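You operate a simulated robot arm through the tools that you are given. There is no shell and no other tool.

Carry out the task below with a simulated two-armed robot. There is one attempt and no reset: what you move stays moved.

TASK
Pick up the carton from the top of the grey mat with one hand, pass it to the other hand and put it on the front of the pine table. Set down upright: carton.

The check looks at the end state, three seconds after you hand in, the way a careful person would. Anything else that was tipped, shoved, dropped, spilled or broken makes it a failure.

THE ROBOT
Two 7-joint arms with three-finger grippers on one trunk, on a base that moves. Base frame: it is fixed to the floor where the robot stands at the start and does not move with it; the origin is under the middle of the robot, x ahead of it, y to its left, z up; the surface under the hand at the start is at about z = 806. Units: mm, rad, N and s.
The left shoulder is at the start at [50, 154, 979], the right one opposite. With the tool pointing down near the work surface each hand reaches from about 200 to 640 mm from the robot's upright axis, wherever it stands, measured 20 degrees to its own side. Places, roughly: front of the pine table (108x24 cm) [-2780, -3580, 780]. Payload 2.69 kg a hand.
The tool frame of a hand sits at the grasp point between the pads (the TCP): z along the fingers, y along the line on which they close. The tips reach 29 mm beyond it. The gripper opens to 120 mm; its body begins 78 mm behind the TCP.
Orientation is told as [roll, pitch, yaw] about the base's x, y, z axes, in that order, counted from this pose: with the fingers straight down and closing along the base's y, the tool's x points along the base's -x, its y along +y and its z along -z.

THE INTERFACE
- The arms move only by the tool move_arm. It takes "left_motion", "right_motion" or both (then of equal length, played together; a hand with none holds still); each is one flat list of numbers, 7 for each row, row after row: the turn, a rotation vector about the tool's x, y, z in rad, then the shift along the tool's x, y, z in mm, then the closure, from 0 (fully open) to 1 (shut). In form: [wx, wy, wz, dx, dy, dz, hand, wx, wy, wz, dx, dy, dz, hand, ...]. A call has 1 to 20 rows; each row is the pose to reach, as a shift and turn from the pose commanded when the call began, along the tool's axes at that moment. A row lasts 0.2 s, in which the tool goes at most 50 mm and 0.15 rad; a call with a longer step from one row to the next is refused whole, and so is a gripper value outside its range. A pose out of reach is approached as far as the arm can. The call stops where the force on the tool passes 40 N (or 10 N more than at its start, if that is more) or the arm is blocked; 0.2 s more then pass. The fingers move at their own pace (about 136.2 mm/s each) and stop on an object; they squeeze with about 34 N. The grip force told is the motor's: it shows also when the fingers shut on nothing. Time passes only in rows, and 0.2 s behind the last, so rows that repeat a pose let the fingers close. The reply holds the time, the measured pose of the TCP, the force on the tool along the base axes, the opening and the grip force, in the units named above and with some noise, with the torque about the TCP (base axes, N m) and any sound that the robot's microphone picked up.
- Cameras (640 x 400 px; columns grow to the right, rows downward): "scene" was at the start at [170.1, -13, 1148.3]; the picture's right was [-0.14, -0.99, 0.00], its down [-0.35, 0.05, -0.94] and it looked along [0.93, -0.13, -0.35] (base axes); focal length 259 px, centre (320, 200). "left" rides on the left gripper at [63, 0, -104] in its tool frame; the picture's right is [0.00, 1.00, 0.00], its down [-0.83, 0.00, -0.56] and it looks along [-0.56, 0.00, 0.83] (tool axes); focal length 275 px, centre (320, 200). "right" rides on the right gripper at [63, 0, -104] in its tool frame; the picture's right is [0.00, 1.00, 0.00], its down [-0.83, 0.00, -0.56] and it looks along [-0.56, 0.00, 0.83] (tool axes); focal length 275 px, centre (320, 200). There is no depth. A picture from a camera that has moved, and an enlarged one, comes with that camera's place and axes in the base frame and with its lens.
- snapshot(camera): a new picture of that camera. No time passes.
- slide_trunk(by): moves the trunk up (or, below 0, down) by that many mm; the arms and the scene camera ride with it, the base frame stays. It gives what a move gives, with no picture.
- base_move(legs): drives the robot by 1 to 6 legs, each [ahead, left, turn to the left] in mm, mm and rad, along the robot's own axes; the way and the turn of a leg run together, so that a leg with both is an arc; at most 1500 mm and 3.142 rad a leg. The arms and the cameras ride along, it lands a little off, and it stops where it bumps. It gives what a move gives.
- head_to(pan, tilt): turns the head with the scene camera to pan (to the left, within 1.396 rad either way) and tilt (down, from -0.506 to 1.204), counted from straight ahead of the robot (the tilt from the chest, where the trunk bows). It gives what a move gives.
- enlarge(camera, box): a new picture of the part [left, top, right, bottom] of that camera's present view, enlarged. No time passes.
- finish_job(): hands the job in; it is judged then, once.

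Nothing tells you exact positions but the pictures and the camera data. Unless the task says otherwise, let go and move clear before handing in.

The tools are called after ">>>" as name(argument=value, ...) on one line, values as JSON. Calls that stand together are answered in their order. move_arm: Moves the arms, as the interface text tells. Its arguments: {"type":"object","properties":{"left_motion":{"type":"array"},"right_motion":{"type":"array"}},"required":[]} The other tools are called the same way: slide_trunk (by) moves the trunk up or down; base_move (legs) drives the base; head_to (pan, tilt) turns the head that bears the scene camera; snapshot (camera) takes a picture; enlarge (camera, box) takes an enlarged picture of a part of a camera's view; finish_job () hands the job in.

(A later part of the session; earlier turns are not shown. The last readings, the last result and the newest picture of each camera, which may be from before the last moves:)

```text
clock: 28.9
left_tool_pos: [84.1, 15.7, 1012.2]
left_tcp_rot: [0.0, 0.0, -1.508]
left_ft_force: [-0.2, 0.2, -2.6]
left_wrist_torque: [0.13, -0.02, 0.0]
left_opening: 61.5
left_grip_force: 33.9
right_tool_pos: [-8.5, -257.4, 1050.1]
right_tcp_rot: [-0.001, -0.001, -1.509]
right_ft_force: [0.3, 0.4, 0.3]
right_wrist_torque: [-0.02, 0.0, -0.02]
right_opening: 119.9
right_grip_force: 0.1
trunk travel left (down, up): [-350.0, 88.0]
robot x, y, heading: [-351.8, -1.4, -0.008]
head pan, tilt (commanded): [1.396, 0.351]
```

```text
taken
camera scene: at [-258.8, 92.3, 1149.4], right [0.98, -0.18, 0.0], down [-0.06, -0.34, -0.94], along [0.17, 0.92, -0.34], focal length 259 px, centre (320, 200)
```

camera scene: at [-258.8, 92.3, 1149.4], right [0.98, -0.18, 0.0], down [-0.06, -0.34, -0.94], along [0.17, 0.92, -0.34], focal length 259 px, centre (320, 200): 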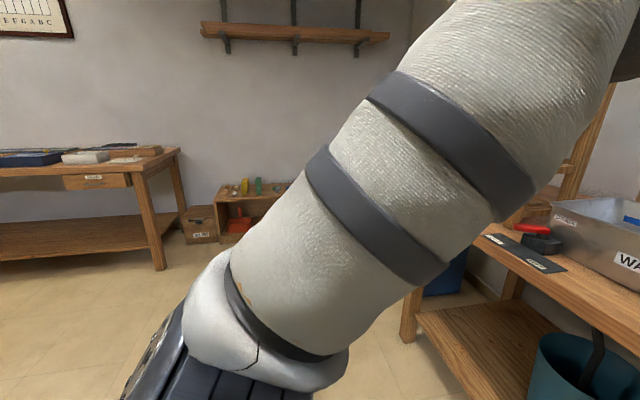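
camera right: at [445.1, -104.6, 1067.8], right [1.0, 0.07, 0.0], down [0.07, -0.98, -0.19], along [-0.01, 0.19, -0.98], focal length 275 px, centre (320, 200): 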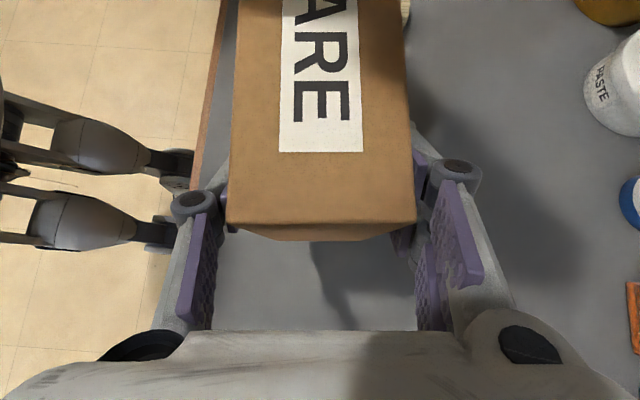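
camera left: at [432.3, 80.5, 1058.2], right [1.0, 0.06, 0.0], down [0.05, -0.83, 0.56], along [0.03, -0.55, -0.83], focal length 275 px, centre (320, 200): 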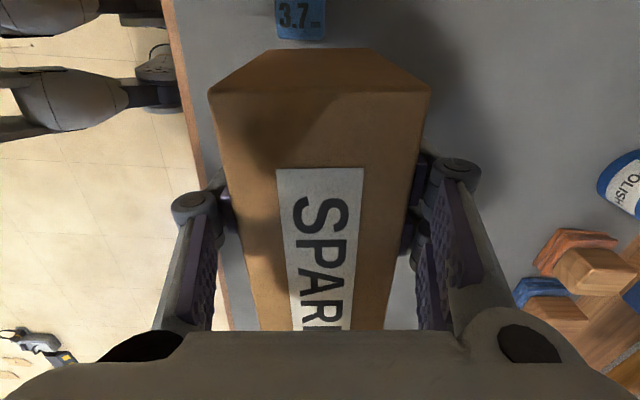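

I've backed off to x ≈ −352 and the floor to the right looks open, with a bucket, vacuum and cables further away. I'll turn right in stages and survey.

>>> base_move(legs=[[0, 0, -1.0]])

>>> head_to(pan=-1.0, tilt=0.3)

>>> snapshot(camera="scene")

>>> head_to(pan=-1.396, tilt=0.4)

>>> snapshot(camera="scene")

>>> head_to(pan=-0.4, tilt=0.3)

>>> snapshot(camera="scene")

```text
clock: 31.9
left_tool_pos: [-101.1, -357.4, 1014.1]
left_tcp_rot: [0.0, 0.0, -2.503]
left_ft_force: [0.1, -0.2, -3.2]
left_wrist_torque: [0.14, -0.08, -0.01]
left_opening: 61.7
left_grip_force: 34.4
right_tool_pos: [-381.7, -429.5, 1051.0]
right_tcp_rot: [0.0, 0.0, -2.503]
right_ft_force: [-0.6, 0.0, 0.0]
right_wrist_torque: [0.02, -0.01, 0.0]
right_opening: 119.9
right_grip_force: 0.0
trunk travel left (down, up): [-350.0, 88.0]
robot x, y, heading: [-353.9, 4.0, -1.002]
head pan, tilt (commanded): [1.396, 0.351]
```

```text
clock: 34.0
left_tool_pos: [-102.3, -357.8, 1012.4]
left_tcp_rot: [0.001, -0.001, -2.503]
left_ft_force: [0.1, -0.6, -4.1]
left_wrist_torque: [0.07, -0.1, -0.04]
left_opening: 61.4
left_grip_force: 34.3
right_tool_pos: [-382.9, -429.7, 1050.4]
right_tcp_rot: [-0.001, 0.0, -2.502]
right_ft_force: [-0.7, 0.7, 0.3]
right_wrist_torque: [0.01, 0.01, -0.02]
right_opening: 120.3
right_grip_force: 0.1
trunk travel left (down, up): [-350.0, 88.0]
robot x, y, heading: [-354.4, -2.9, -0.999]
head pan, tilt (commanded): [-1.0, 0.3]
```

```text
taken
camera scene: at [-349.6, -148.7, 1154.1], right [-0.91, 0.42, 0.0], down [0.12, 0.27, -0.96], along [-0.4, -0.87, -0.3], focal length 259 px, centre (320, 200)
```

scene: 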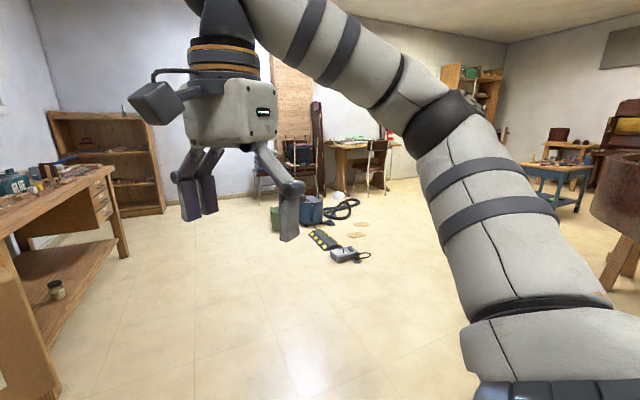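

```text
clock: 34.9
left_tool_pos: [-101.2, -358.2, 1012.7]
left_tcp_rot: [0.0, 0.0, -2.502]
left_ft_force: [-0.3, -0.5, -3.5]
left_wrist_torque: [0.03, -0.09, -0.03]
left_opening: 61.6
left_grip_force: 34.2
right_tool_pos: [-382.3, -428.5, 1050.6]
right_tcp_rot: [0.0, 0.0, -2.504]
right_ft_force: [1.4, 0.0, 0.4]
right_wrist_torque: [0.03, 0.01, -0.01]
right_opening: 120.0
right_grip_force: 0.0
trunk travel left (down, up): [-350.0, 88.0]
robot x, y, heading: [-352.0, 2.5, -0.999]
head pan, tilt (commanded): [-1.396, 0.4]
```

```text
taken
camera scene: at [-378.8, -126.7, 1144.8], right [-0.68, 0.73, 0.0], down [0.29, 0.26, -0.92], along [-0.68, -0.63, -0.39], focal length 259 px, centre (320, 200)
```

scene: 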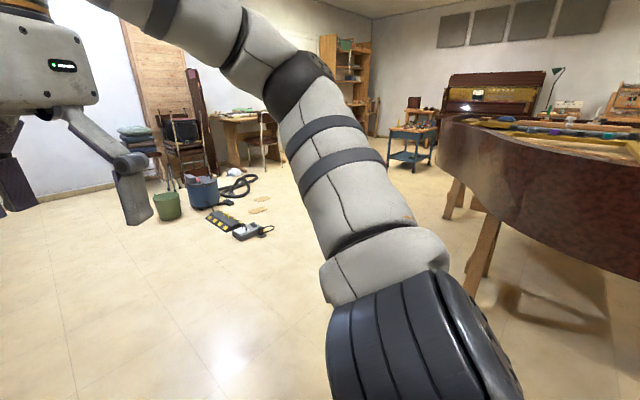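

```text
clock: 36.2
left_tool_pos: [-101.1, -357.1, 1013.3]
left_tcp_rot: [0.001, 0.0, -2.502]
left_ft_force: [0.6, 0.3, -3.7]
left_wrist_torque: [0.09, -0.11, 0.01]
left_opening: 61.6
left_grip_force: 33.6
right_tool_pos: [-382.1, -430.1, 1051.4]
right_tcp_rot: [0.0, 0.001, -2.504]
right_ft_force: [-1.2, -0.3, -0.9]
right_wrist_torque: [0.0, 0.03, 0.02]
right_opening: 120.2
right_grip_force: 0.1
trunk travel left (down, up): [-350.0, 88.0]
robot x, y, heading: [-355.5, 1.6, -0.998]
head pan, tilt (commanded): [-0.4, 0.3]
```

```text
taken
camera scene: at [-295.0, -155.8, 1154.1], right [-0.99, -0.17, 0.0], down [-0.05, 0.29, -0.96], along [0.16, -0.94, -0.3], focal length 259 px, centre (320, 200)
```

scene: 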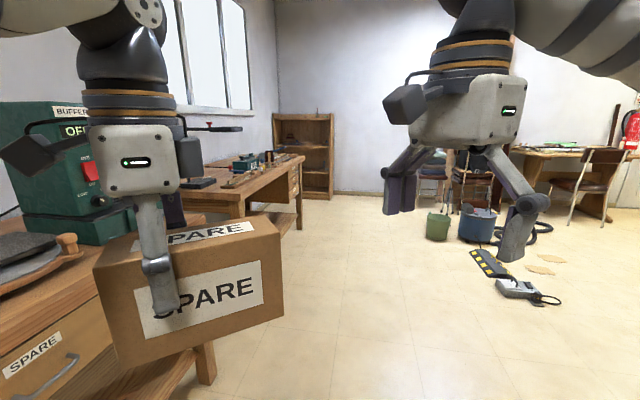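

Projecting the given place [−2780, −3580, 780] puts the pine table at the desk with a chair by the far wall. I'll zoom in on it and on the floor objects in between.

>>> head_to(pan=-1.0, tilt=0.25)

>>> enlarge(camera="scene", box=[260, 80, 420, 180])

>>> head_to(pan=-1.3, tilt=0.25)

>>> enlarge(camera="scene", box=[160, 80, 320, 240])

>>> snapshot(camera="scene")

```text
clock: 37.2
left_tool_pos: [-102.7, -359.3, 1012.7]
left_tcp_rot: [0.0, 0.002, -2.503]
left_ft_force: [1.3, -0.2, -3.8]
left_wrist_torque: [0.04, -0.06, 0.01]
left_opening: 61.6
left_grip_force: 34.4
right_tool_pos: [-381.5, -429.6, 1050.8]
right_tcp_rot: [0.001, 0.0, -2.503]
right_ft_force: [-0.1, 0.4, 0.2]
right_wrist_torque: [-0.01, 0.01, 0.03]
right_opening: 119.9
right_grip_force: 0.2
trunk travel left (down, up): [-350.0, 88.0]
robot x, y, heading: [-356.0, 3.4, -0.999]
head pan, tilt (commanded): [-1.0, 0.25]
```

```text
4.00 times, centred on (340, 130) of scene
camera zoom: at [-349.6, -148.7, 1158.8], right [-0.91, 0.41, 0.0], down [0.1, 0.22, -0.97], along [-0.4, -0.88, -0.25], focal length 1036 px, centre (240, 480)
```

zoom: 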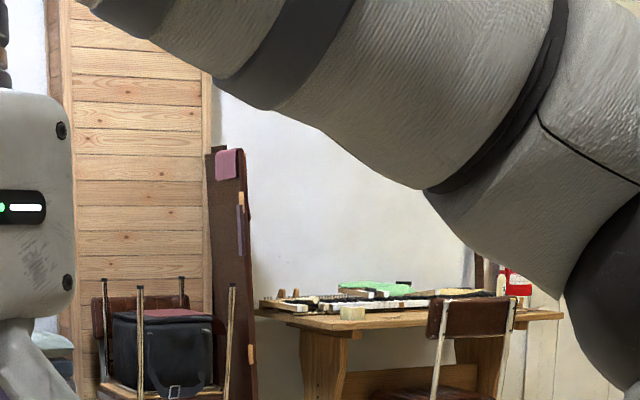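

```text
clock: 38.0
left_tool_pos: [-101.6, -358.3, 1013.0]
left_tcp_rot: [-0.002, 0.0, -2.504]
left_ft_force: [0.7, -0.1, -2.6]
left_wrist_torque: [0.09, -0.09, 0.02]
left_opening: 61.5
left_grip_force: 34.3
right_tool_pos: [-381.9, -430.2, 1052.0]
right_tcp_rot: [-0.001, 0.0, -2.503]
right_ft_force: [-0.1, 0.0, 0.3]
right_wrist_torque: [-0.01, 0.0, -0.03]
right_opening: 120.0
right_grip_force: 0.0
trunk travel left (down, up): [-350.0, 88.0]
robot x, y, heading: [-356.1, 0.7, -0.998]
head pan, tilt (commanded): [-1.3, 0.25]
```

```text
2.50 times, centred on (240, 160) of scene
camera zoom: at [-373.0, -133.5, 1158.8], right [-0.75, 0.67, 0.0], down [0.16, 0.18, -0.97], along [-0.64, -0.72, -0.25], focal length 647 px, centre (520, 300)
```

zoom: 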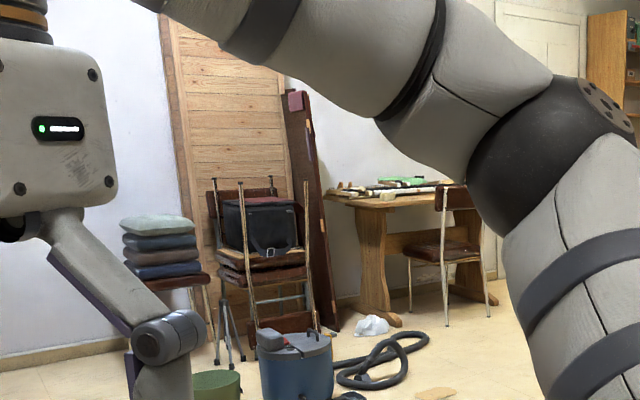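

```text
taken
camera scene: at [-373.0, -133.5, 1158.8], right [-0.75, 0.67, 0.0], down [0.16, 0.18, -0.97], along [-0.64, -0.72, -0.25], focal length 259 px, centre (320, 200)
```

scene: 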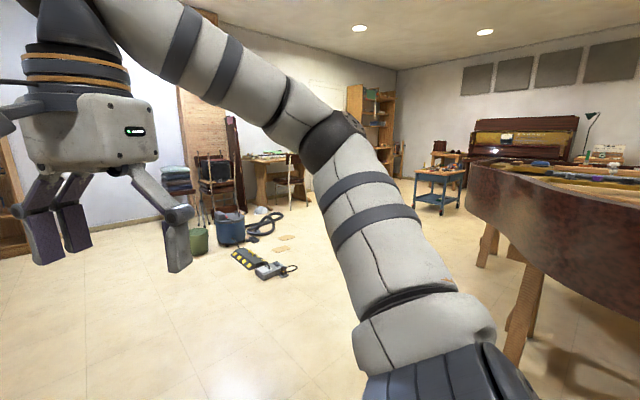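

The pine table stands against the far wall with a keyboard towards its back and a chair in front of its middle. A vacuum, hose and cables lie to the left of the route, and a piano case on trestles is to the right. I'll turn to heading −2.43 and drive along the clear diagonal between them, in two legs.

>>> base_move(legs=[[0, 0, -1.433]])

>>> head_to(pan=0.0, tilt=0.4)

>>> snapshot(camera="scene")

```text
clock: 41.8
left_tool_pos: [-668.4, -303.0, 1013.6]
left_tcp_rot: [0.0, -0.001, 2.366]
left_ft_force: [-0.2, 0.1, -3.6]
left_wrist_torque: [-0.09, -0.1, 0.0]
left_opening: 61.8
left_grip_force: 34.2
right_tool_pos: [-783.0, -37.7, 1051.8]
right_tcp_rot: [-0.001, 0.001, 2.366]
right_ft_force: [-0.9, -1.1, -0.8]
right_wrist_torque: [0.0, 0.0, -0.02]
right_opening: 120.0
right_grip_force: 0.1
trunk travel left (down, up): [-350.0, 88.0]
robot x, y, heading: [-356.2, -0.3, -2.415]
head pan, tilt (commanded): [-1.3, 0.25]
```

```text
clock: 43.3
left_tool_pos: [-669.4, -302.6, 1013.3]
left_tcp_rot: [0.0, 0.0, 2.364]
left_ft_force: [0.0, 0.0, -3.4]
left_wrist_torque: [-0.11, -0.08, 0.0]
left_opening: 61.8
left_grip_force: 34.3
right_tool_pos: [-782.9, -37.3, 1050.9]
right_tcp_rot: [0.0, 0.001, 2.364]
right_ft_force: [1.1, -0.7, 0.5]
right_wrist_torque: [-0.02, -0.02, 0.0]
right_opening: 120.2
right_grip_force: 0.0
trunk travel left (down, up): [-350.0, 88.0]
robot x, y, heading: [-351.8, 0.1, -2.413]
head pan, tilt (commanded): [0.0, 0.4]
```

```text
taken
camera scene: at [-479.4, -111.7, 1144.8], right [-0.66, 0.75, 0.0], down [0.29, 0.26, -0.92], along [-0.69, -0.61, -0.39], focal length 259 px, centre (320, 200)
```

scene: 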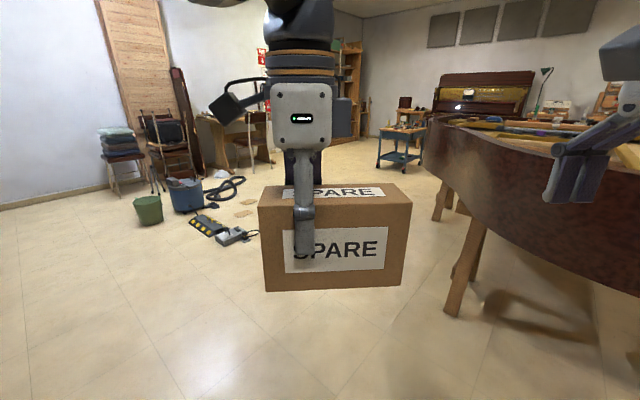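

The way ahead is confirmed clear, with the cable about 0.5 m to the left of the line and the piano case over 0.6 m to the right. I'll drive forward 1.4 m and look again.

>>> base_move(legs=[[1400, 0, 0]])

>>> head_to(pan=0.45, tilt=0.35)

>>> snapshot(camera="scene")

>>> head_to(pan=-0.3, tilt=0.35)

>>> snapshot(camera="scene")

```text
clock: 50.2
left_tool_pos: [-1724.2, -1208.3, 1012.9]
left_tcp_rot: [0.0, -0.001, 2.343]
left_ft_force: [0.2, -0.7, -3.9]
left_wrist_torque: [-0.1, -0.07, -0.01]
left_opening: 61.8
left_grip_force: 34.3
right_tool_pos: [-1834.9, -942.3, 1050.0]
right_tcp_rot: [0.002, 0.0, 2.342]
right_ft_force: [-0.3, -0.9, 0.6]
right_wrist_torque: [-0.01, 0.03, 0.02]
right_opening: 119.9
right_grip_force: 0.1
trunk travel left (down, up): [-350.0, 88.0]
robot x, y, heading: [-1403.5, -912.7, -2.435]
head pan, tilt (commanded): [0.0, 0.4]
```

```text
clock: 51.1
left_tool_pos: [-1724.7, -1208.8, 1014.0]
left_tcp_rot: [-0.001, 0.0, 2.343]
left_ft_force: [0.4, -0.2, -4.1]
left_wrist_torque: [-0.12, -0.08, 0.0]
left_opening: 61.7
left_grip_force: 34.1
right_tool_pos: [-1833.4, -940.7, 1052.1]
right_tcp_rot: [0.0, 0.001, 2.342]
right_ft_force: [0.7, -0.1, 0.3]
right_wrist_torque: [0.0, 0.0, -0.03]
right_opening: 119.8
right_grip_force: 0.1
trunk travel left (down, up): [-350.0, 88.0]
robot x, y, heading: [-1405.1, -911.3, -2.438]
head pan, tilt (commanded): [0.45, 0.351]
```

```text
taken
camera scene: at [-1498.2, -1046.5, 1149.3], right [-0.91, 0.4, 0.0], down [0.14, 0.31, -0.94], along [-0.38, -0.86, -0.34], focal length 259 px, centre (320, 200)
```

scene: 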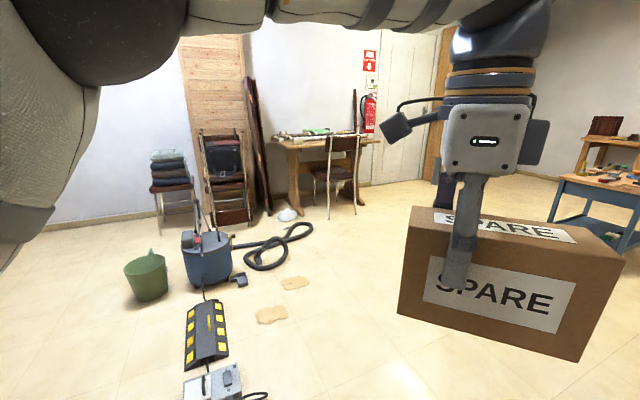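

```text
clock: 52.2
left_tool_pos: [-1725.4, -1208.8, 1012.8]
left_tcp_rot: [0.001, 0.0, 2.342]
left_ft_force: [0.2, 0.4, -2.9]
left_wrist_torque: [-0.1, -0.07, 0.0]
left_opening: 61.7
left_grip_force: 34.2
right_tool_pos: [-1834.0, -941.4, 1050.5]
right_tcp_rot: [0.001, 0.001, 2.343]
right_ft_force: [0.8, 0.6, -0.4]
right_wrist_torque: [0.0, 0.01, -0.01]
right_opening: 119.8
right_grip_force: 0.0
trunk travel left (down, up): [-350.0, 88.0]
robot x, y, heading: [-1402.3, -910.9, -2.438]
head pan, tilt (commanded): [-0.3, 0.351]
```

```text
taken
camera scene: at [-1546.0, -998.1, 1149.3], right [-0.39, 0.92, 0.0], down [0.32, 0.14, -0.94], along [-0.86, -0.37, -0.34], focal length 259 px, centre (320, 200)
```

scene: 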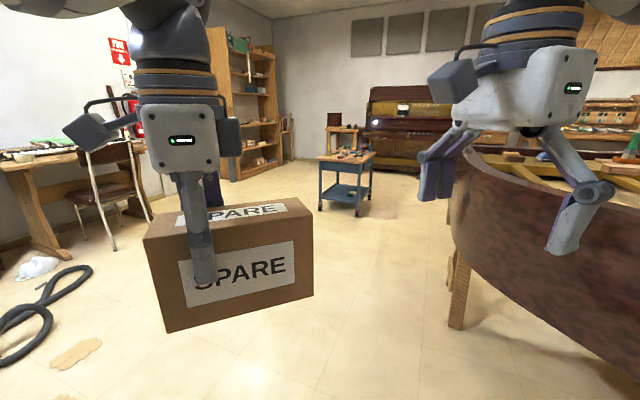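

I'm at about (−1403, −911), and both the floor clutter and the piano case are well clear of me. I'll zoom in on the pine table and chair from here.

>>> head_to(pan=0.45, tilt=0.35)

>>> enlarge(camera="scene", box=[240, 110, 400, 230])

```text
clock: 53.4
left_tool_pos: [-1723.7, -1207.8, 1013.5]
left_tcp_rot: [0.001, 0.001, 2.342]
left_ft_force: [0.1, -0.9, -2.6]
left_wrist_torque: [-0.08, -0.06, 0.0]
left_opening: 61.4
left_grip_force: 34.0
right_tool_pos: [-1832.5, -939.5, 1049.8]
right_tcp_rot: [0.0, 0.0, 2.342]
right_ft_force: [0.3, 0.4, -0.1]
right_wrist_torque: [0.03, -0.03, 0.03]
right_opening: 119.9
right_grip_force: 0.1
trunk travel left (down, up): [-350.0, 88.0]
robot x, y, heading: [-1403.2, -908.8, -2.436]
head pan, tilt (commanded): [0.45, 0.351]
```

```text
3.33 times, centred on (320, 170) of scene
camera zoom: at [-1498.2, -1046.5, 1149.3], right [-0.91, 0.4, 0.0], down [0.14, 0.31, -0.94], along [-0.38, -0.86, -0.34], focal length 863 px, centre (320, 300)
```

zoom: 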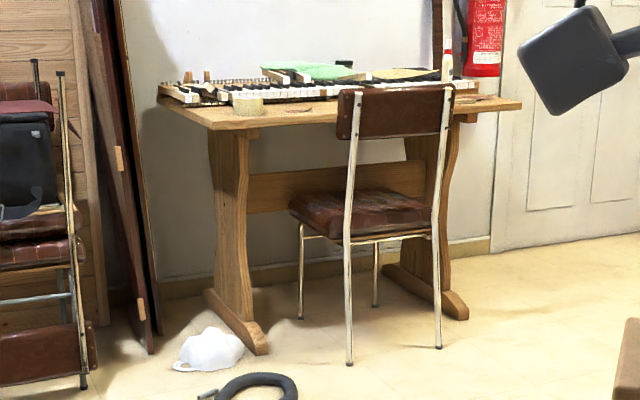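

The table's front edge runs at about y ≈ −3450 from x ≈ −2220 to −3300. The chair blocks x −2590 to −2960, but the right-hand front stretch, around x −3130, looks empty. I'll drive on diagonally to come in from that side.

>>> base_move(legs=[[1300, 0, 0.024]])

>>> head_to(pan=0.6, tilt=0.4)

>>> snapshot(camera="scene")

>>> head_to(pan=-0.3, tilt=0.4)

>>> snapshot(camera="scene")

```text
clock: 59.8
left_tool_pos: [-2678.2, -2058.2, 1012.8]
left_tcp_rot: [0.001, 0.0, 2.37]
left_ft_force: [-0.2, -0.6, -2.4]
left_wrist_torque: [-0.07, -0.08, 0.0]
left_opening: 61.7
left_grip_force: 34.4
right_tool_pos: [-2794.5, -1792.4, 1050.8]
right_tcp_rot: [-0.001, 0.002, 2.369]
right_ft_force: [-0.1, -0.3, 0.0]
right_wrist_torque: [0.03, 0.0, 0.0]
right_opening: 120.1
right_grip_force: 0.2
trunk travel left (down, up): [-350.0, 88.0]
robot x, y, heading: [-2366.7, -1750.4, -2.412]
head pan, tilt (commanded): [0.45, 0.351]
```

```text
clock: 60.5
left_tool_pos: [-2677.3, -2056.9, 1013.1]
left_tcp_rot: [0.0, 0.0, 2.37]
left_ft_force: [0.7, 0.5, -3.8]
left_wrist_torque: [-0.06, -0.08, 0.02]
left_opening: 61.6
left_grip_force: 34.1
right_tool_pos: [-2794.2, -1793.8, 1050.8]
right_tcp_rot: [0.001, 0.0, 2.371]
right_ft_force: [0.5, 0.6, 0.2]
right_wrist_torque: [-0.02, -0.02, 0.0]
right_opening: 119.9
right_grip_force: 0.1
trunk travel left (down, up): [-350.0, 88.0]
robot x, y, heading: [-2365.7, -1751.7, -2.407]
head pan, tilt (commanded): [0.6, 0.4]
```

```text
taken
camera scene: at [-2442.8, -1893.7, 1144.8], right [-0.97, 0.24, 0.0], down [0.09, 0.38, -0.92], along [-0.22, -0.9, -0.39], focal length 259 px, centre (320, 200)
```

scene: 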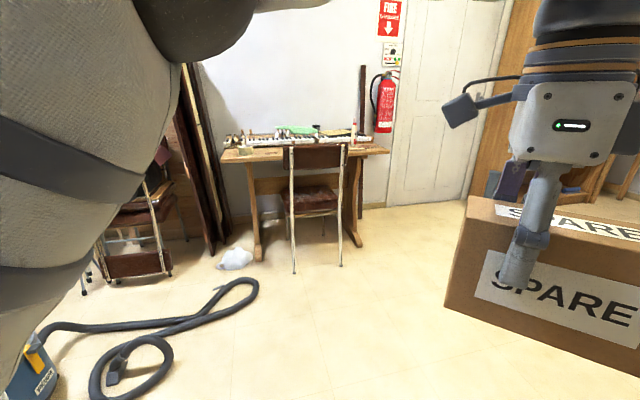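

```text
clock: 61.7
left_tool_pos: [-2678.1, -2059.3, 1013.9]
left_tcp_rot: [0.0, 0.001, 2.37]
left_ft_force: [0.2, -0.2, -4.5]
left_wrist_torque: [-0.08, -0.06, 0.02]
left_opening: 61.5
left_grip_force: 33.9
right_tool_pos: [-2793.9, -1793.3, 1050.6]
right_tcp_rot: [0.0, 0.0, 2.371]
right_ft_force: [-0.3, -0.4, 0.1]
right_wrist_torque: [0.0, 0.0, 0.01]
right_opening: 120.4
right_grip_force: 0.1
trunk travel left (down, up): [-350.0, 88.0]
robot x, y, heading: [-2366.0, -1752.9, -2.409]
head pan, tilt (commanded): [-0.3, 0.4]
```

```text
taken
camera scene: at [-2505.0, -1842.5, 1144.8], right [-0.42, 0.91, 0.0], down [0.35, 0.16, -0.92], along [-0.84, -0.39, -0.39], focal length 259 px, centre (320, 200)
```

scene: 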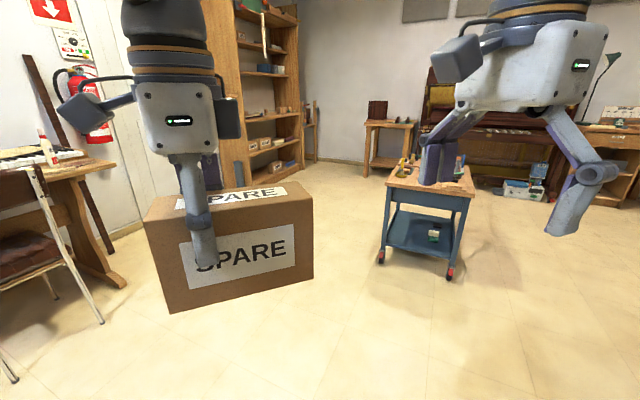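

I'm at (−2366, −1752) with the table straight off to the left and open floor ahead. A zoom on the table top will fix the target spot.

>>> head_to(pan=0.6, tilt=0.4)

>>> enlarge(camera="scene", box=[200, 100, 400, 225])

>>> enlarge(camera="scene", box=[210, 110, 400, 280])

```text
clock: 62.9
left_tool_pos: [-2679.0, -2057.8, 1013.6]
left_tcp_rot: [0.0, 0.0, 2.372]
left_ft_force: [0.4, 0.0, -3.8]
left_wrist_torque: [-0.06, -0.06, -0.01]
left_opening: 61.8
left_grip_force: 34.3
right_tool_pos: [-2794.7, -1794.4, 1051.0]
right_tcp_rot: [0.0, 0.002, 2.372]
right_ft_force: [-0.1, 0.0, 0.1]
right_wrist_torque: [0.02, -0.01, -0.03]
right_opening: 119.9
right_grip_force: 0.1
trunk travel left (down, up): [-350.0, 88.0]
robot x, y, heading: [-2363.5, -1750.1, -2.41]
head pan, tilt (commanded): [0.6, 0.4]
```

```text
3.20 times, centred on (300, 162) of scene
camera zoom: at [-2442.8, -1893.7, 1144.8], right [-0.97, 0.24, 0.0], down [0.09, 0.38, -0.92], along [-0.22, -0.89, -0.39], focal length 829 px, centre (384, 320)
```

zoom: 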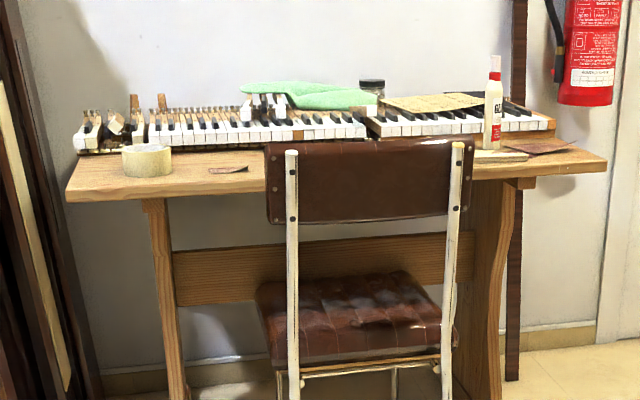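

```text
2.35 times, centred on (305, 195) of scene
camera zoom: at [-2442.8, -1893.7, 1144.8], right [-0.97, 0.24, 0.0], down [0.09, 0.38, -0.92], along [-0.22, -0.89, -0.39], focal length 609 px, centre (355, 212)
```

zoom: 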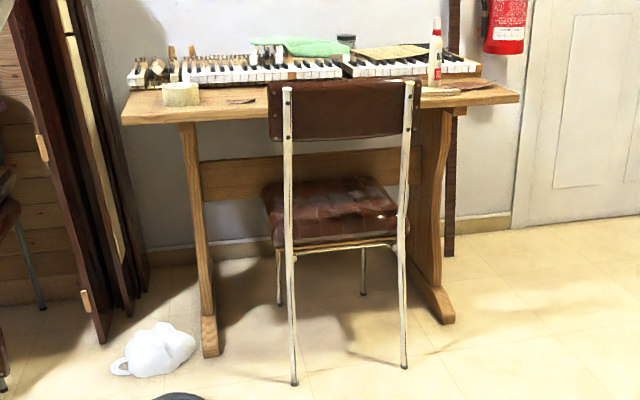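

The wide clear stretch of the table front is behind the chair, between the tape roll and brown scrap on the left and the glue bottle on the right. That is about x −2560 to −3040, y −3450 to −3690, right around the given centre. The chair back is only 877 mm high, so I can reach over it from above. I'll square up to the table and move to about 1 m in front of it.

>>> base_move(legs=[[0, 0, 0.839]])

>>> base_move(legs=[[650, -514, 0]])

>>> head_to(pan=0.0, tilt=0.4)

>>> snapshot(camera="scene")

```text
clock: 65.5
left_tool_pos: [-2345.7, -2189.2, 1013.9]
left_tcp_rot: [-0.002, 0.0, -3.071]
left_ft_force: [0.2, -0.2, -3.7]
left_wrist_torque: [-0.03, -0.08, -0.01]
left_opening: 61.7
left_grip_force: 33.9
right_tool_pos: [-2621.1, -2100.0, 1050.3]
right_tcp_rot: [0.0, 0.001, -3.073]
right_ft_force: [-0.8, 0.0, 0.2]
right_wrist_torque: [-0.04, 0.0, 0.01]
right_opening: 119.9
right_grip_force: 0.1
trunk travel left (down, up): [-350.0, 88.0]
robot x, y, heading: [-2368.7, -1752.1, -1.569]
head pan, tilt (commanded): [0.6, 0.4]
```

```text
clock: 69.9
left_tool_pos: [-2853.6, -2845.8, 1012.9]
left_tcp_rot: [0.0, 0.0, -3.076]
left_ft_force: [-0.4, 0.1, -2.4]
left_wrist_torque: [0.01, -0.11, 0.02]
left_opening: 61.5
left_grip_force: 34.5
right_tool_pos: [-3127.4, -2753.3, 1051.1]
right_tcp_rot: [-0.001, 0.001, -3.076]
right_ft_force: [0.8, 0.3, -0.2]
right_wrist_torque: [0.03, 0.0, 0.0]
right_opening: 120.1
right_grip_force: 0.1
trunk travel left (down, up): [-350.0, 88.0]
robot x, y, heading: [-2869.8, -2411.4, -1.574]
head pan, tilt (commanded): [0.6, 0.4]
```

```text
clock: 70.9
left_tool_pos: [-2853.6, -2844.4, 1013.6]
left_tcp_rot: [0.0, 0.002, -3.075]
left_ft_force: [-0.8, 0.0, -3.5]
left_wrist_torque: [0.01, -0.13, -0.01]
left_opening: 61.8
left_grip_force: 34.2
right_tool_pos: [-3128.0, -2753.2, 1050.7]
right_tcp_rot: [0.001, 0.001, -3.076]
right_ft_force: [0.2, -0.4, -0.1]
right_wrist_torque: [0.0, -0.01, 0.03]
right_opening: 119.8
right_grip_force: 0.1
trunk travel left (down, up): [-350.0, 88.0]
robot x, y, heading: [-2868.2, -2409.0, -1.574]
head pan, tilt (commanded): [0.0, 0.4]
```

```text
taken
camera scene: at [-2869.6, -2576.8, 1144.8], right [-1.0, 0.0, 0.0], down [0.0, 0.39, -0.92], along [0.0, -0.92, -0.39], focal length 259 px, centre (320, 200)
```

scene: 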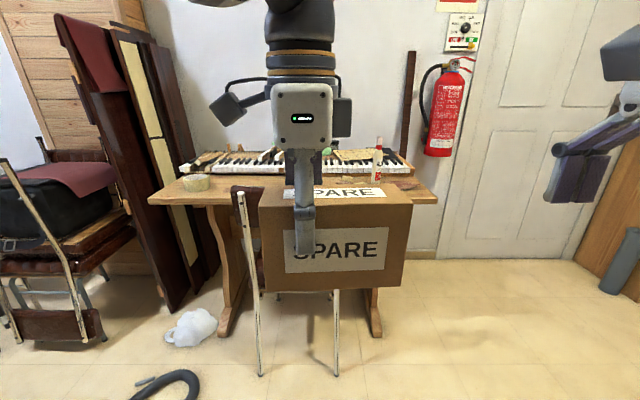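

Everything agrees: the table edge is at y ≈ −3420 to −3440 and the chair's rear legs at y ≈ −3321, x −2616 to −2940. I'll raise the trunk for extra clearance over the chair back, then drive partway forward and check my base clearance.

>>> slide_trunk(by=80)

>>> base_move(legs=[[300, 0, 0]])

>>> head_to(pan=0.0, tilt=0.9)

>>> snapshot(camera="scene")

>>> head_to(pan=0.0, tilt=0.5)

>>> snapshot(camera="scene")

>>> snapshot(camera="left")

```text
clock: 72.0
left_tool_pos: [-2854.1, -2844.1, 1092.3]
left_tcp_rot: [-0.003, 0.002, -3.077]
left_ft_force: [0.3, -0.9, -4.1]
left_wrist_torque: [0.03, -0.14, 0.02]
left_opening: 61.7
left_grip_force: 34.0
right_tool_pos: [-3127.8, -2755.6, 1131.2]
right_tcp_rot: [-0.003, 0.001, -3.075]
right_ft_force: [-0.6, -0.8, 0.0]
right_wrist_torque: [0.03, -0.02, 0.01]
right_opening: 119.7
right_grip_force: 0.0
trunk travel left (down, up): [-430.0, 8.0]
robot x, y, heading: [-2869.6, -2403.8, -1.571]
head pan, tilt (commanded): [0.0, 0.4]
```

```text
clock: 74.1
left_tool_pos: [-2852.9, -3140.9, 1092.9]
left_tcp_rot: [0.0, 0.0, -3.075]
left_ft_force: [-0.5, -0.3, -4.5]
left_wrist_torque: [0.0, -0.08, 0.0]
left_opening: 61.6
left_grip_force: 34.0
right_tool_pos: [-3126.6, -3051.5, 1129.5]
right_tcp_rot: [0.0, -0.001, -3.074]
right_ft_force: [0.2, -0.5, 0.0]
right_wrist_torque: [0.03, 0.0, -0.01]
right_opening: 119.7
right_grip_force: 0.0
trunk travel left (down, up): [-430.0, 8.0]
robot x, y, heading: [-2866.2, -2702.8, -1.576]
head pan, tilt (commanded): [0.0, 0.4]
```

```text
clock: 75.0
left_tool_pos: [-2853.5, -3141.4, 1093.7]
left_tcp_rot: [0.0, -0.001, -3.075]
left_ft_force: [-0.8, -0.6, -3.5]
left_wrist_torque: [0.03, -0.09, -0.02]
left_opening: 61.5
left_grip_force: 33.9
right_tool_pos: [-3128.0, -3051.3, 1131.0]
right_tcp_rot: [-0.001, -0.001, -3.073]
right_ft_force: [-0.7, 0.5, -0.5]
right_wrist_torque: [0.02, -0.05, -0.01]
right_opening: 120.4
right_grip_force: 0.0
trunk travel left (down, up): [-430.0, 8.0]
robot x, y, heading: [-2867.5, -2704.0, -1.572]
head pan, tilt (commanded): [0.0, 0.901]
```

```text
taken
camera scene: at [-2869.8, -2791.7, 1195.3], right [-1.0, 0.0, 0.0], down [0.0, 0.78, -0.62], along [0.0, -0.62, -0.78], focal length 259 px, centre (320, 200)
```

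scene: 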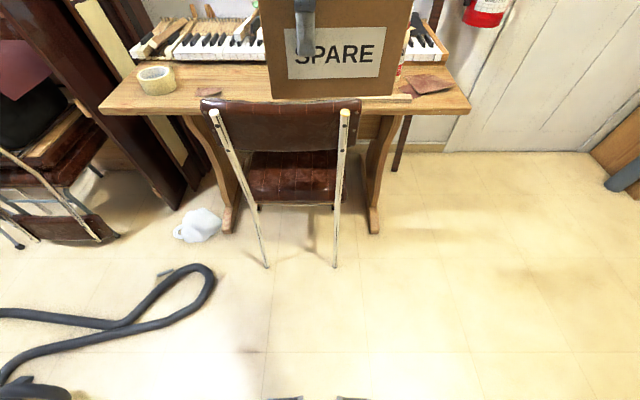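

```text
clock: 75.9
left_tool_pos: [-2853.0, -3142.0, 1092.5]
left_tcp_rot: [0.001, 0.0, -3.074]
left_ft_force: [-0.8, -0.6, -3.6]
left_wrist_torque: [0.05, -0.08, 0.0]
left_opening: 61.5
left_grip_force: 34.1
right_tool_pos: [-3128.6, -3051.2, 1130.0]
right_tcp_rot: [0.0, 0.002, -3.074]
right_ft_force: [-0.1, 0.9, -0.3]
right_wrist_torque: [0.0, -0.01, -0.01]
right_opening: 120.1
right_grip_force: 0.1
trunk travel left (down, up): [-430.0, 8.0]
robot x, y, heading: [-2870.8, -2703.4, -1.571]
head pan, tilt (commanded): [0.0, 0.499]
```

```text
taken
camera scene: at [-2869.8, -2807.2, 1229.0], right [-1.0, 0.0, 0.0], down [0.0, 0.48, -0.88], along [0.0, -0.88, -0.48], focal length 259 px, centre (320, 200)
```

scene: 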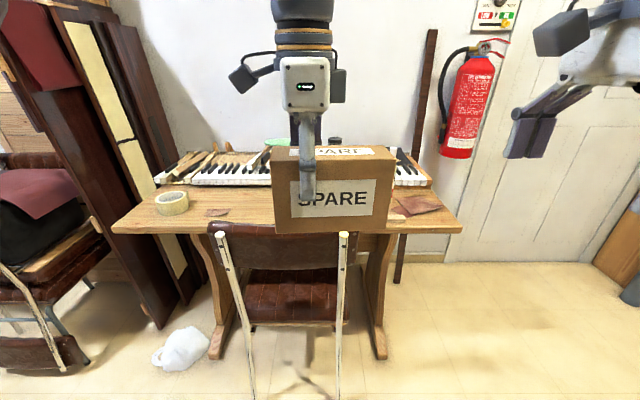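

```text
taken
camera left: at [-2790.9, -3137.7, 1197.8], right [0.06, -1.0, 0.0], down [-0.83, -0.05, 0.56], along [-0.55, -0.03, -0.83], focal length 275 px, centre (320, 200)
```

left: 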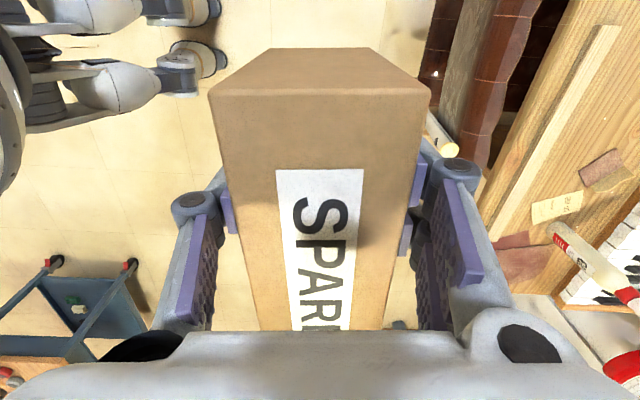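

The base's front casters reach only about 110 mm ahead, so there's ample room before the chair. I need a better look at the table front to be sure the target patch is empty.

>>> head_to(pan=0.0, tilt=0.85)

>>> enlarge(camera="scene", box=[90, 0, 490, 200])

>>> enlarge(camera="left", box=[420, 0, 640, 340])

>>> snapshot(camera="right")

```text
clock: 76.7
left_tool_pos: [-2853.3, -3141.4, 1093.3]
left_tcp_rot: [-0.001, 0.0, -3.075]
left_ft_force: [1.4, -0.5, -3.4]
left_wrist_torque: [0.02, -0.1, 0.0]
left_opening: 61.8
left_grip_force: 33.6
right_tool_pos: [-3127.5, -3050.5, 1130.6]
right_tcp_rot: [0.0, 0.0, -3.074]
right_ft_force: [-0.8, 0.3, 1.0]
right_wrist_torque: [0.0, 0.0, 0.0]
right_opening: 120.0
right_grip_force: 0.0
trunk travel left (down, up): [-430.0, 8.0]
robot x, y, heading: [-2871.0, -2704.9, -1.571]
head pan, tilt (commanded): [0.0, 0.85]
```

```text
1.60 times, centred on (290, 100) of scene
camera zoom: at [-2869.8, -2794.4, 1199.2], right [-1.0, 0.0, 0.0], down [0.0, 0.75, -0.66], along [0.0, -0.66, -0.75], focal length 414 px, centre (368, 360)
```

zoom: 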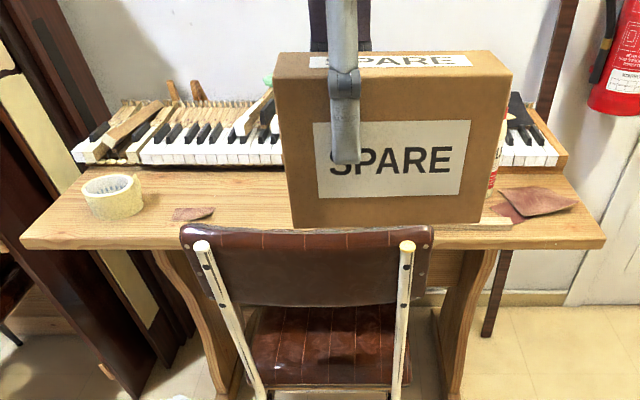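

```text
1.18 times, centred on (530, 170) of left
camera zoom: at [-2790.9, -3137.6, 1197.8], right [0.06, -1.0, 0.0], down [-0.83, -0.05, 0.56], along [-0.55, -0.03, -0.83], focal length 324 px, centre (73, 235)
```

zoom: 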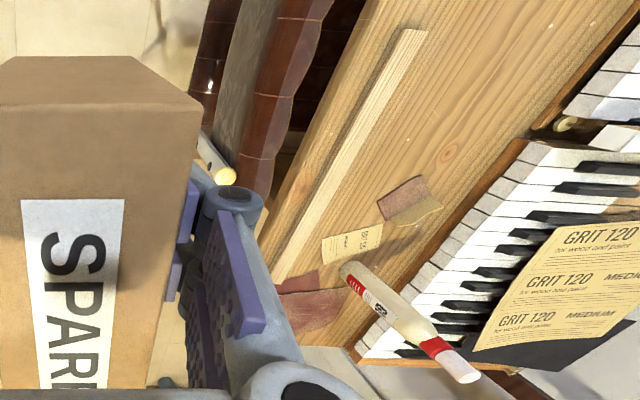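

```text
taken
camera right: at [-3065.2, -3046.3, 1235.6], right [0.07, -1.0, 0.0], down [-0.83, -0.06, 0.56], along [-0.55, -0.04, -0.83], focal length 275 px, centre (320, 200)
```

right: 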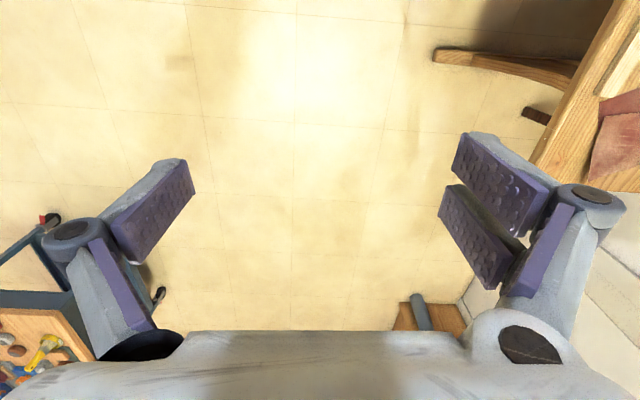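

A long thin wooden strip lies along the front from x ≈ −2780 to −3130 (y ≈ −3500), and a small scrap sits at x −2486 to −2565. The clean patch between them and the keyboard is centred near (−2680, −3575), so I'll set the carton there. I'll drive to about (−2768, −3033).

>>> base_move(legs=[[328, 103, 0]])

>>> snapshot(camera="scene")

>>> snapshot(camera="left")

```text
clock: 78.9
left_tool_pos: [-2752.7, -3466.2, 1092.8]
left_tcp_rot: [-0.001, -0.002, -3.076]
left_ft_force: [-0.4, 0.0, -3.7]
left_wrist_torque: [0.05, -0.15, -0.02]
left_opening: 61.6
left_grip_force: 33.9
right_tool_pos: [-3026.1, -3374.3, 1131.3]
right_tcp_rot: [-0.002, 0.001, -3.074]
right_ft_force: [-0.4, -0.5, 0.0]
right_wrist_torque: [0.04, 0.04, 0.02]
right_opening: 120.2
right_grip_force: 0.1
trunk travel left (down, up): [-430.0, 8.0]
robot x, y, heading: [-2768.9, -3028.4, -1.574]
head pan, tilt (commanded): [0.0, 0.85]
```

```text
taken
camera scene: at [-2767.0, -3118.6, 1199.1], right [-1.0, 0.0, 0.0], down [0.0, 0.75, -0.66], along [0.0, -0.66, -0.75], focal length 259 px, centre (320, 200)
```

scene: 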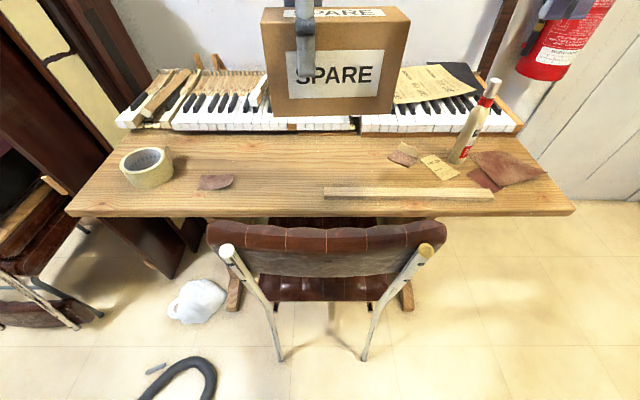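

```text
taken
camera left: at [-2688.7, -3461.9, 1197.8], right [0.06, -1.0, 0.0], down [-0.83, -0.05, 0.56], along [-0.55, -0.03, -0.83], focal length 275 px, centre (320, 200)
```

left: 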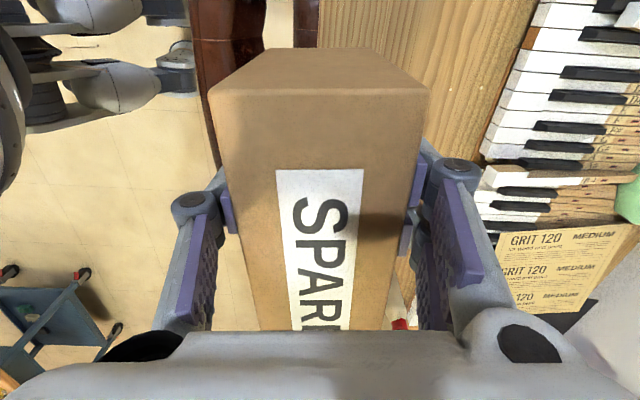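

Now the view is excellent: the front edge is at y ≈ −3457, the strip ends at x ≈ −2774, the scrap ends at x ≈ −2568 and the keyboard rail is at y ≈ −3740. I'll aim the carton's centre at (−2700, −3605) in the bare patch. First I'll edge 40 mm closer for comfortable reach.

>>> base_move(legs=[[40, 0, 0]])

```text
clock: 79.8
left_tool_pos: [-2751.1, -3505.4, 1092.4]
left_tcp_rot: [-0.001, -0.001, -3.074]
left_ft_force: [-0.1, -0.3, -4.0]
left_wrist_torque: [0.06, -0.11, 0.0]
left_opening: 61.7
left_grip_force: 34.2
right_tool_pos: [-3024.9, -3414.6, 1130.3]
right_tcp_rot: [-0.001, 0.001, -3.075]
right_ft_force: [0.4, -0.3, 0.8]
right_wrist_torque: [0.03, -0.02, 0.01]
right_opening: 120.1
right_grip_force: 0.1
trunk travel left (down, up): [-430.0, 8.0]
robot x, y, heading: [-2771.3, -3067.4, -1.57]
head pan, tilt (commanded): [0.0, 0.85]
```

The robot is at (−2771, −3067). I'll extend the left hand over the bare patch at the current height, squaring the carton to the table edge.

>>> move_arm(left_motion=[0, 0, 0.0133, 15, 20.6, 0, 1, 0, 0, 0.0266, 30, 41.3, 0, 1, 0, 0, 0.04, 45, 62, 0, 1, 0, 0, 0.0532, 60, 83, 0, 1, 0, 0, 0.0665, 75.3, 104, 0, 1, 0, 0, 0.0665, 75.3, 104, 0, 1])

>>> slide_trunk(by=-80)

>>> snapshot(camera="scene")

>>> snapshot(camera="left")

>>> snapshot(camera="right")

```text
clock: 81.2
left_tool_pos: [-2667.3, -3573.2, 1084.3]
left_tcp_rot: [0.001, 0.002, 3.139]
left_ft_force: [0.1, -0.5, -4.5]
left_wrist_torque: [0.0, -0.08, 0.0]
left_opening: 61.7
left_grip_force: 34.5
left hand out of reach, approached as far as the arm can: row 3, 4, 5, 6
right_tool_pos: [-3024.4, -3414.2, 1131.5]
right_tcp_rot: [0.001, 0.0, -3.076]
right_ft_force: [-0.3, 0.8, 0.0]
right_wrist_torque: [-0.04, -0.03, -0.02]
right_opening: 120.1
right_grip_force: 0.2
trunk travel left (down, up): [-430.0, 8.0]
robot x, y, heading: [-2770.1, -3069.4, -1.573]
head pan, tilt (commanded): [0.0, 0.85]
```

```text
clock: 82.4
left_tool_pos: [-2666.7, -3573.7, 1003.9]
left_tcp_rot: [0.003, 0.001, 3.141]
left_ft_force: [0.0, 0.1, -3.1]
left_wrist_torque: [0.03, -0.1, -0.04]
left_opening: 61.7
left_grip_force: 34.3
right_tool_pos: [-3025.2, -3415.1, 1051.7]
right_tcp_rot: [0.004, 0.001, -3.076]
right_ft_force: [0.1, 0.5, 0.4]
right_wrist_torque: [-0.02, -0.01, 0.01]
right_opening: 120.1
right_grip_force: 0.0
trunk travel left (down, up): [-350.0, 88.0]
robot x, y, heading: [-2764.7, -3068.8, -1.571]
head pan, tilt (commanded): [0.0, 0.85]
```

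```text
taken
camera scene: at [-2767.2, -3222.4, 1105.7], right [-1.0, 0.0, 0.0], down [0.0, 0.75, -0.66], along [0.0, -0.66, -0.75], focal length 259 px, centre (320, 200)
```

scene: 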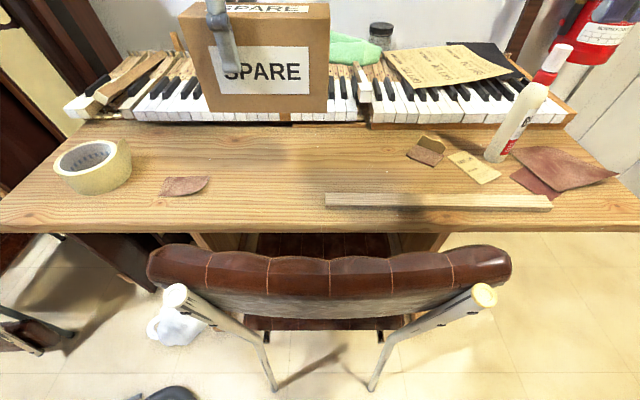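

```text
taken
camera left: at [-2604.2, -3573.8, 1107.9], right [-0.01, -1.0, 0.0], down [-0.83, 0.01, 0.56], along [-0.56, 0.0, -0.83], focal length 275 px, centre (320, 200)
```

left: 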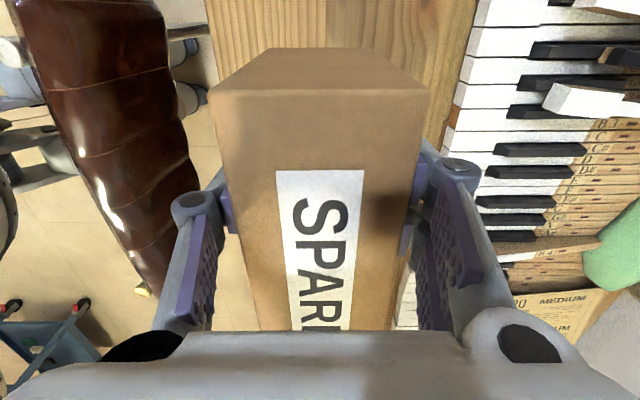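

```text
taken
camera right: at [-2962.9, -3409.3, 1156.2], right [0.07, -1.0, 0.0], down [-0.83, -0.06, 0.56], along [-0.55, -0.04, -0.83], focal length 275 px, centre (320, 200)
```

right: 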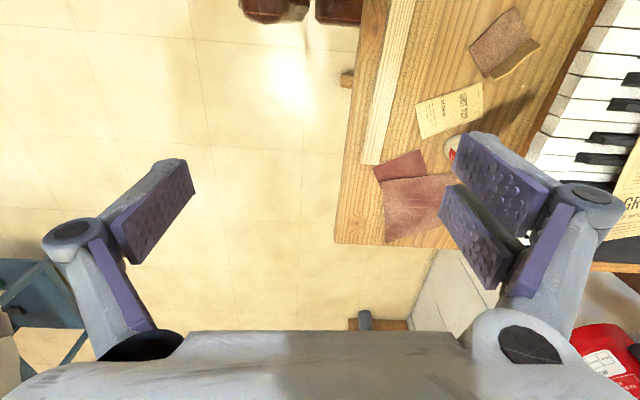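

The tool is vertical and the carton hangs over the bare patch with about 140 mm to go. I'll lower it in a smooth path to roughly 17 mm above the table, shifting slightly back and left as it descends.

>>> move_arm(left_motion=[0, 0, 0, 1.5, 5, 20, 1, 0, 0, 0, 3, 10, 40, 1, 0, 0, 0, 5, 16, 60, 1, 0, 0, 0, 6, 22, 80, 1, 0, 0, 0, 7, 27, 100, 1, 0, 0, 0, 7, 27, 115, 1, 0, 0, 0, 7, 27, 125, 1])

>>> snapshot(camera="scene")

>>> snapshot(camera="left")

```text
clock: 84.0
left_tool_pos: [-2660.1, -3600.0, 877.7]
left_tcp_rot: [-0.001, 0.002, 3.142]
left_ft_force: [-0.1, -0.4, -3.4]
left_wrist_torque: [0.02, -0.11, -0.02]
left_opening: 61.5
left_grip_force: 34.7
right_tool_pos: [-3026.6, -3413.8, 1051.2]
right_tcp_rot: [0.001, -0.001, -3.074]
right_ft_force: [-0.5, 0.3, -0.4]
right_wrist_torque: [0.01, -0.01, 0.0]
right_opening: 120.1
right_grip_force: 0.0
trunk travel left (down, up): [-350.0, 88.0]
robot x, y, heading: [-2767.9, -3064.3, -1.575]
head pan, tilt (commanded): [0.0, 0.85]
```

```text
taken
camera scene: at [-2767.2, -3222.8, 1105.7], right [-1.0, 0.0, 0.0], down [0.0, 0.75, -0.66], along [0.0, -0.66, -0.75], focal length 259 px, centre (320, 200)
```

scene: 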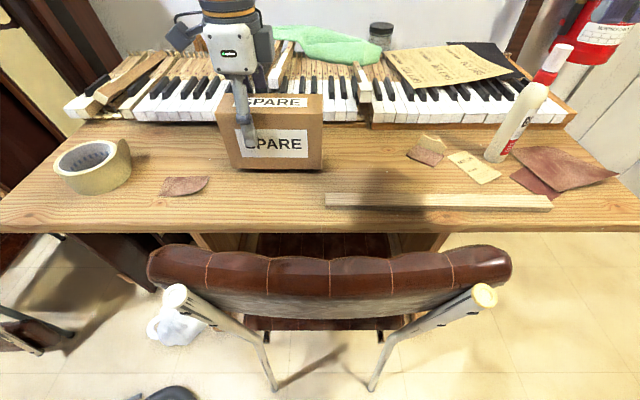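

```text
taken
camera left: at [-2597.4, -3600.8, 983.0], right [0.0, -1.0, 0.0], down [-0.83, 0.0, 0.55], along [-0.55, 0.0, -0.83], focal length 275 px, centre (320, 200)
```

left: 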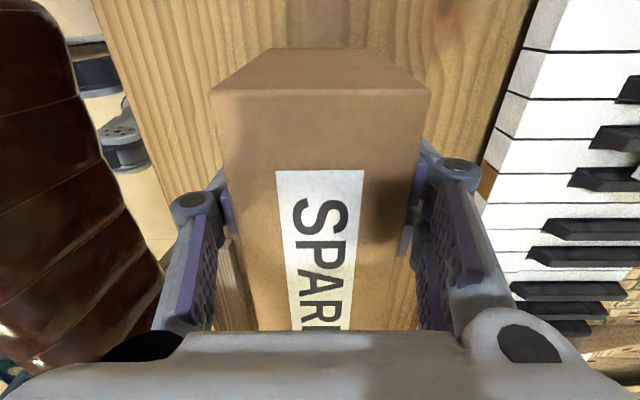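

The carton is just above the bare patch, level, with clear gaps to the scrap, strip and keyboard. I'll lower it slowly the last bit while watching the force.

>>> move_arm(left_motion=[0, 0, 0, 0, 0, 3, 1, 0, 0, 0, 0, 0, 6, 1, 0, 0, 0, 0, 0, 9, 1, 0, 0, 0, 0, 0, 12, 1, 0, 0, 0, 0, 0, 12, 1])

>>> enlarge(camera="scene", box=[190, 70, 370, 200])

```text
clock: 85.2
left_tool_pos: [-2659.9, -3601.0, 865.8]
left_tcp_rot: [-0.002, 0.002, 3.141]
left_ft_force: [0.3, -0.3, -3.6]
left_wrist_torque: [-0.02, -0.12, 0.06]
left_opening: 61.7
left_grip_force: 33.8
right_tool_pos: [-3026.9, -3415.0, 1051.9]
right_tcp_rot: [-0.001, 0.0, -3.074]
right_ft_force: [0.3, -0.6, 0.5]
right_wrist_torque: [0.0, -0.01, 0.03]
right_opening: 120.0
right_grip_force: 0.0
trunk travel left (down, up): [-350.0, 88.0]
robot x, y, heading: [-2768.7, -3069.1, -1.569]
head pan, tilt (commanded): [0.0, 0.85]
```

```text
3.08 times, centred on (280, 135) of scene
camera zoom: at [-2767.2, -3222.7, 1105.7], right [-1.0, 0.0, 0.0], down [0.0, 0.75, -0.66], along [0.0, -0.66, -0.75], focal length 797 px, centre (443, 400)
```

zoom: 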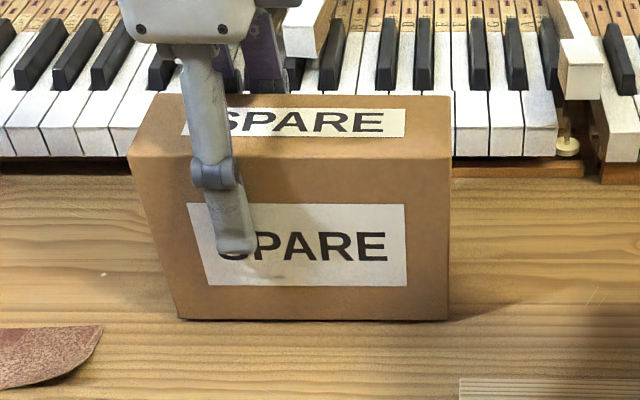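

There's no contact yet, as the force is still the full weight. I'll continue in 1 mm steps.

>>> move_arm(left_motion=[0, 0, 0, 0, 0, 1, 1, 0, 0, 0, 0, 0, 2, 1, 0, 0, 0, 0, 0, 3, 1, 0, 0, 0, 0, 0, 3, 1])

```text
clock: 86.2
left_tool_pos: [-2660.1, -3600.0, 863.6]
left_tcp_rot: [0.002, 0.0, -3.139]
left_ft_force: [0.2, -1.5, 5.5]
left_wrist_torque: [0.12, 0.87, 0.19]
left_opening: 61.4
left_grip_force: 34.2
right_tool_pos: [-3025.2, -3413.5, 1051.2]
right_tcp_rot: [0.0, 0.001, -3.074]
right_ft_force: [0.2, 0.0, 0.4]
right_wrist_torque: [-0.06, -0.05, 0.01]
right_opening: 120.1
right_grip_force: 0.0
trunk travel left (down, up): [-350.0, 88.0]
robot x, y, heading: [-2767.6, -3065.8, -1.573]
head pan, tilt (commanded): [0.0, 0.85]
```

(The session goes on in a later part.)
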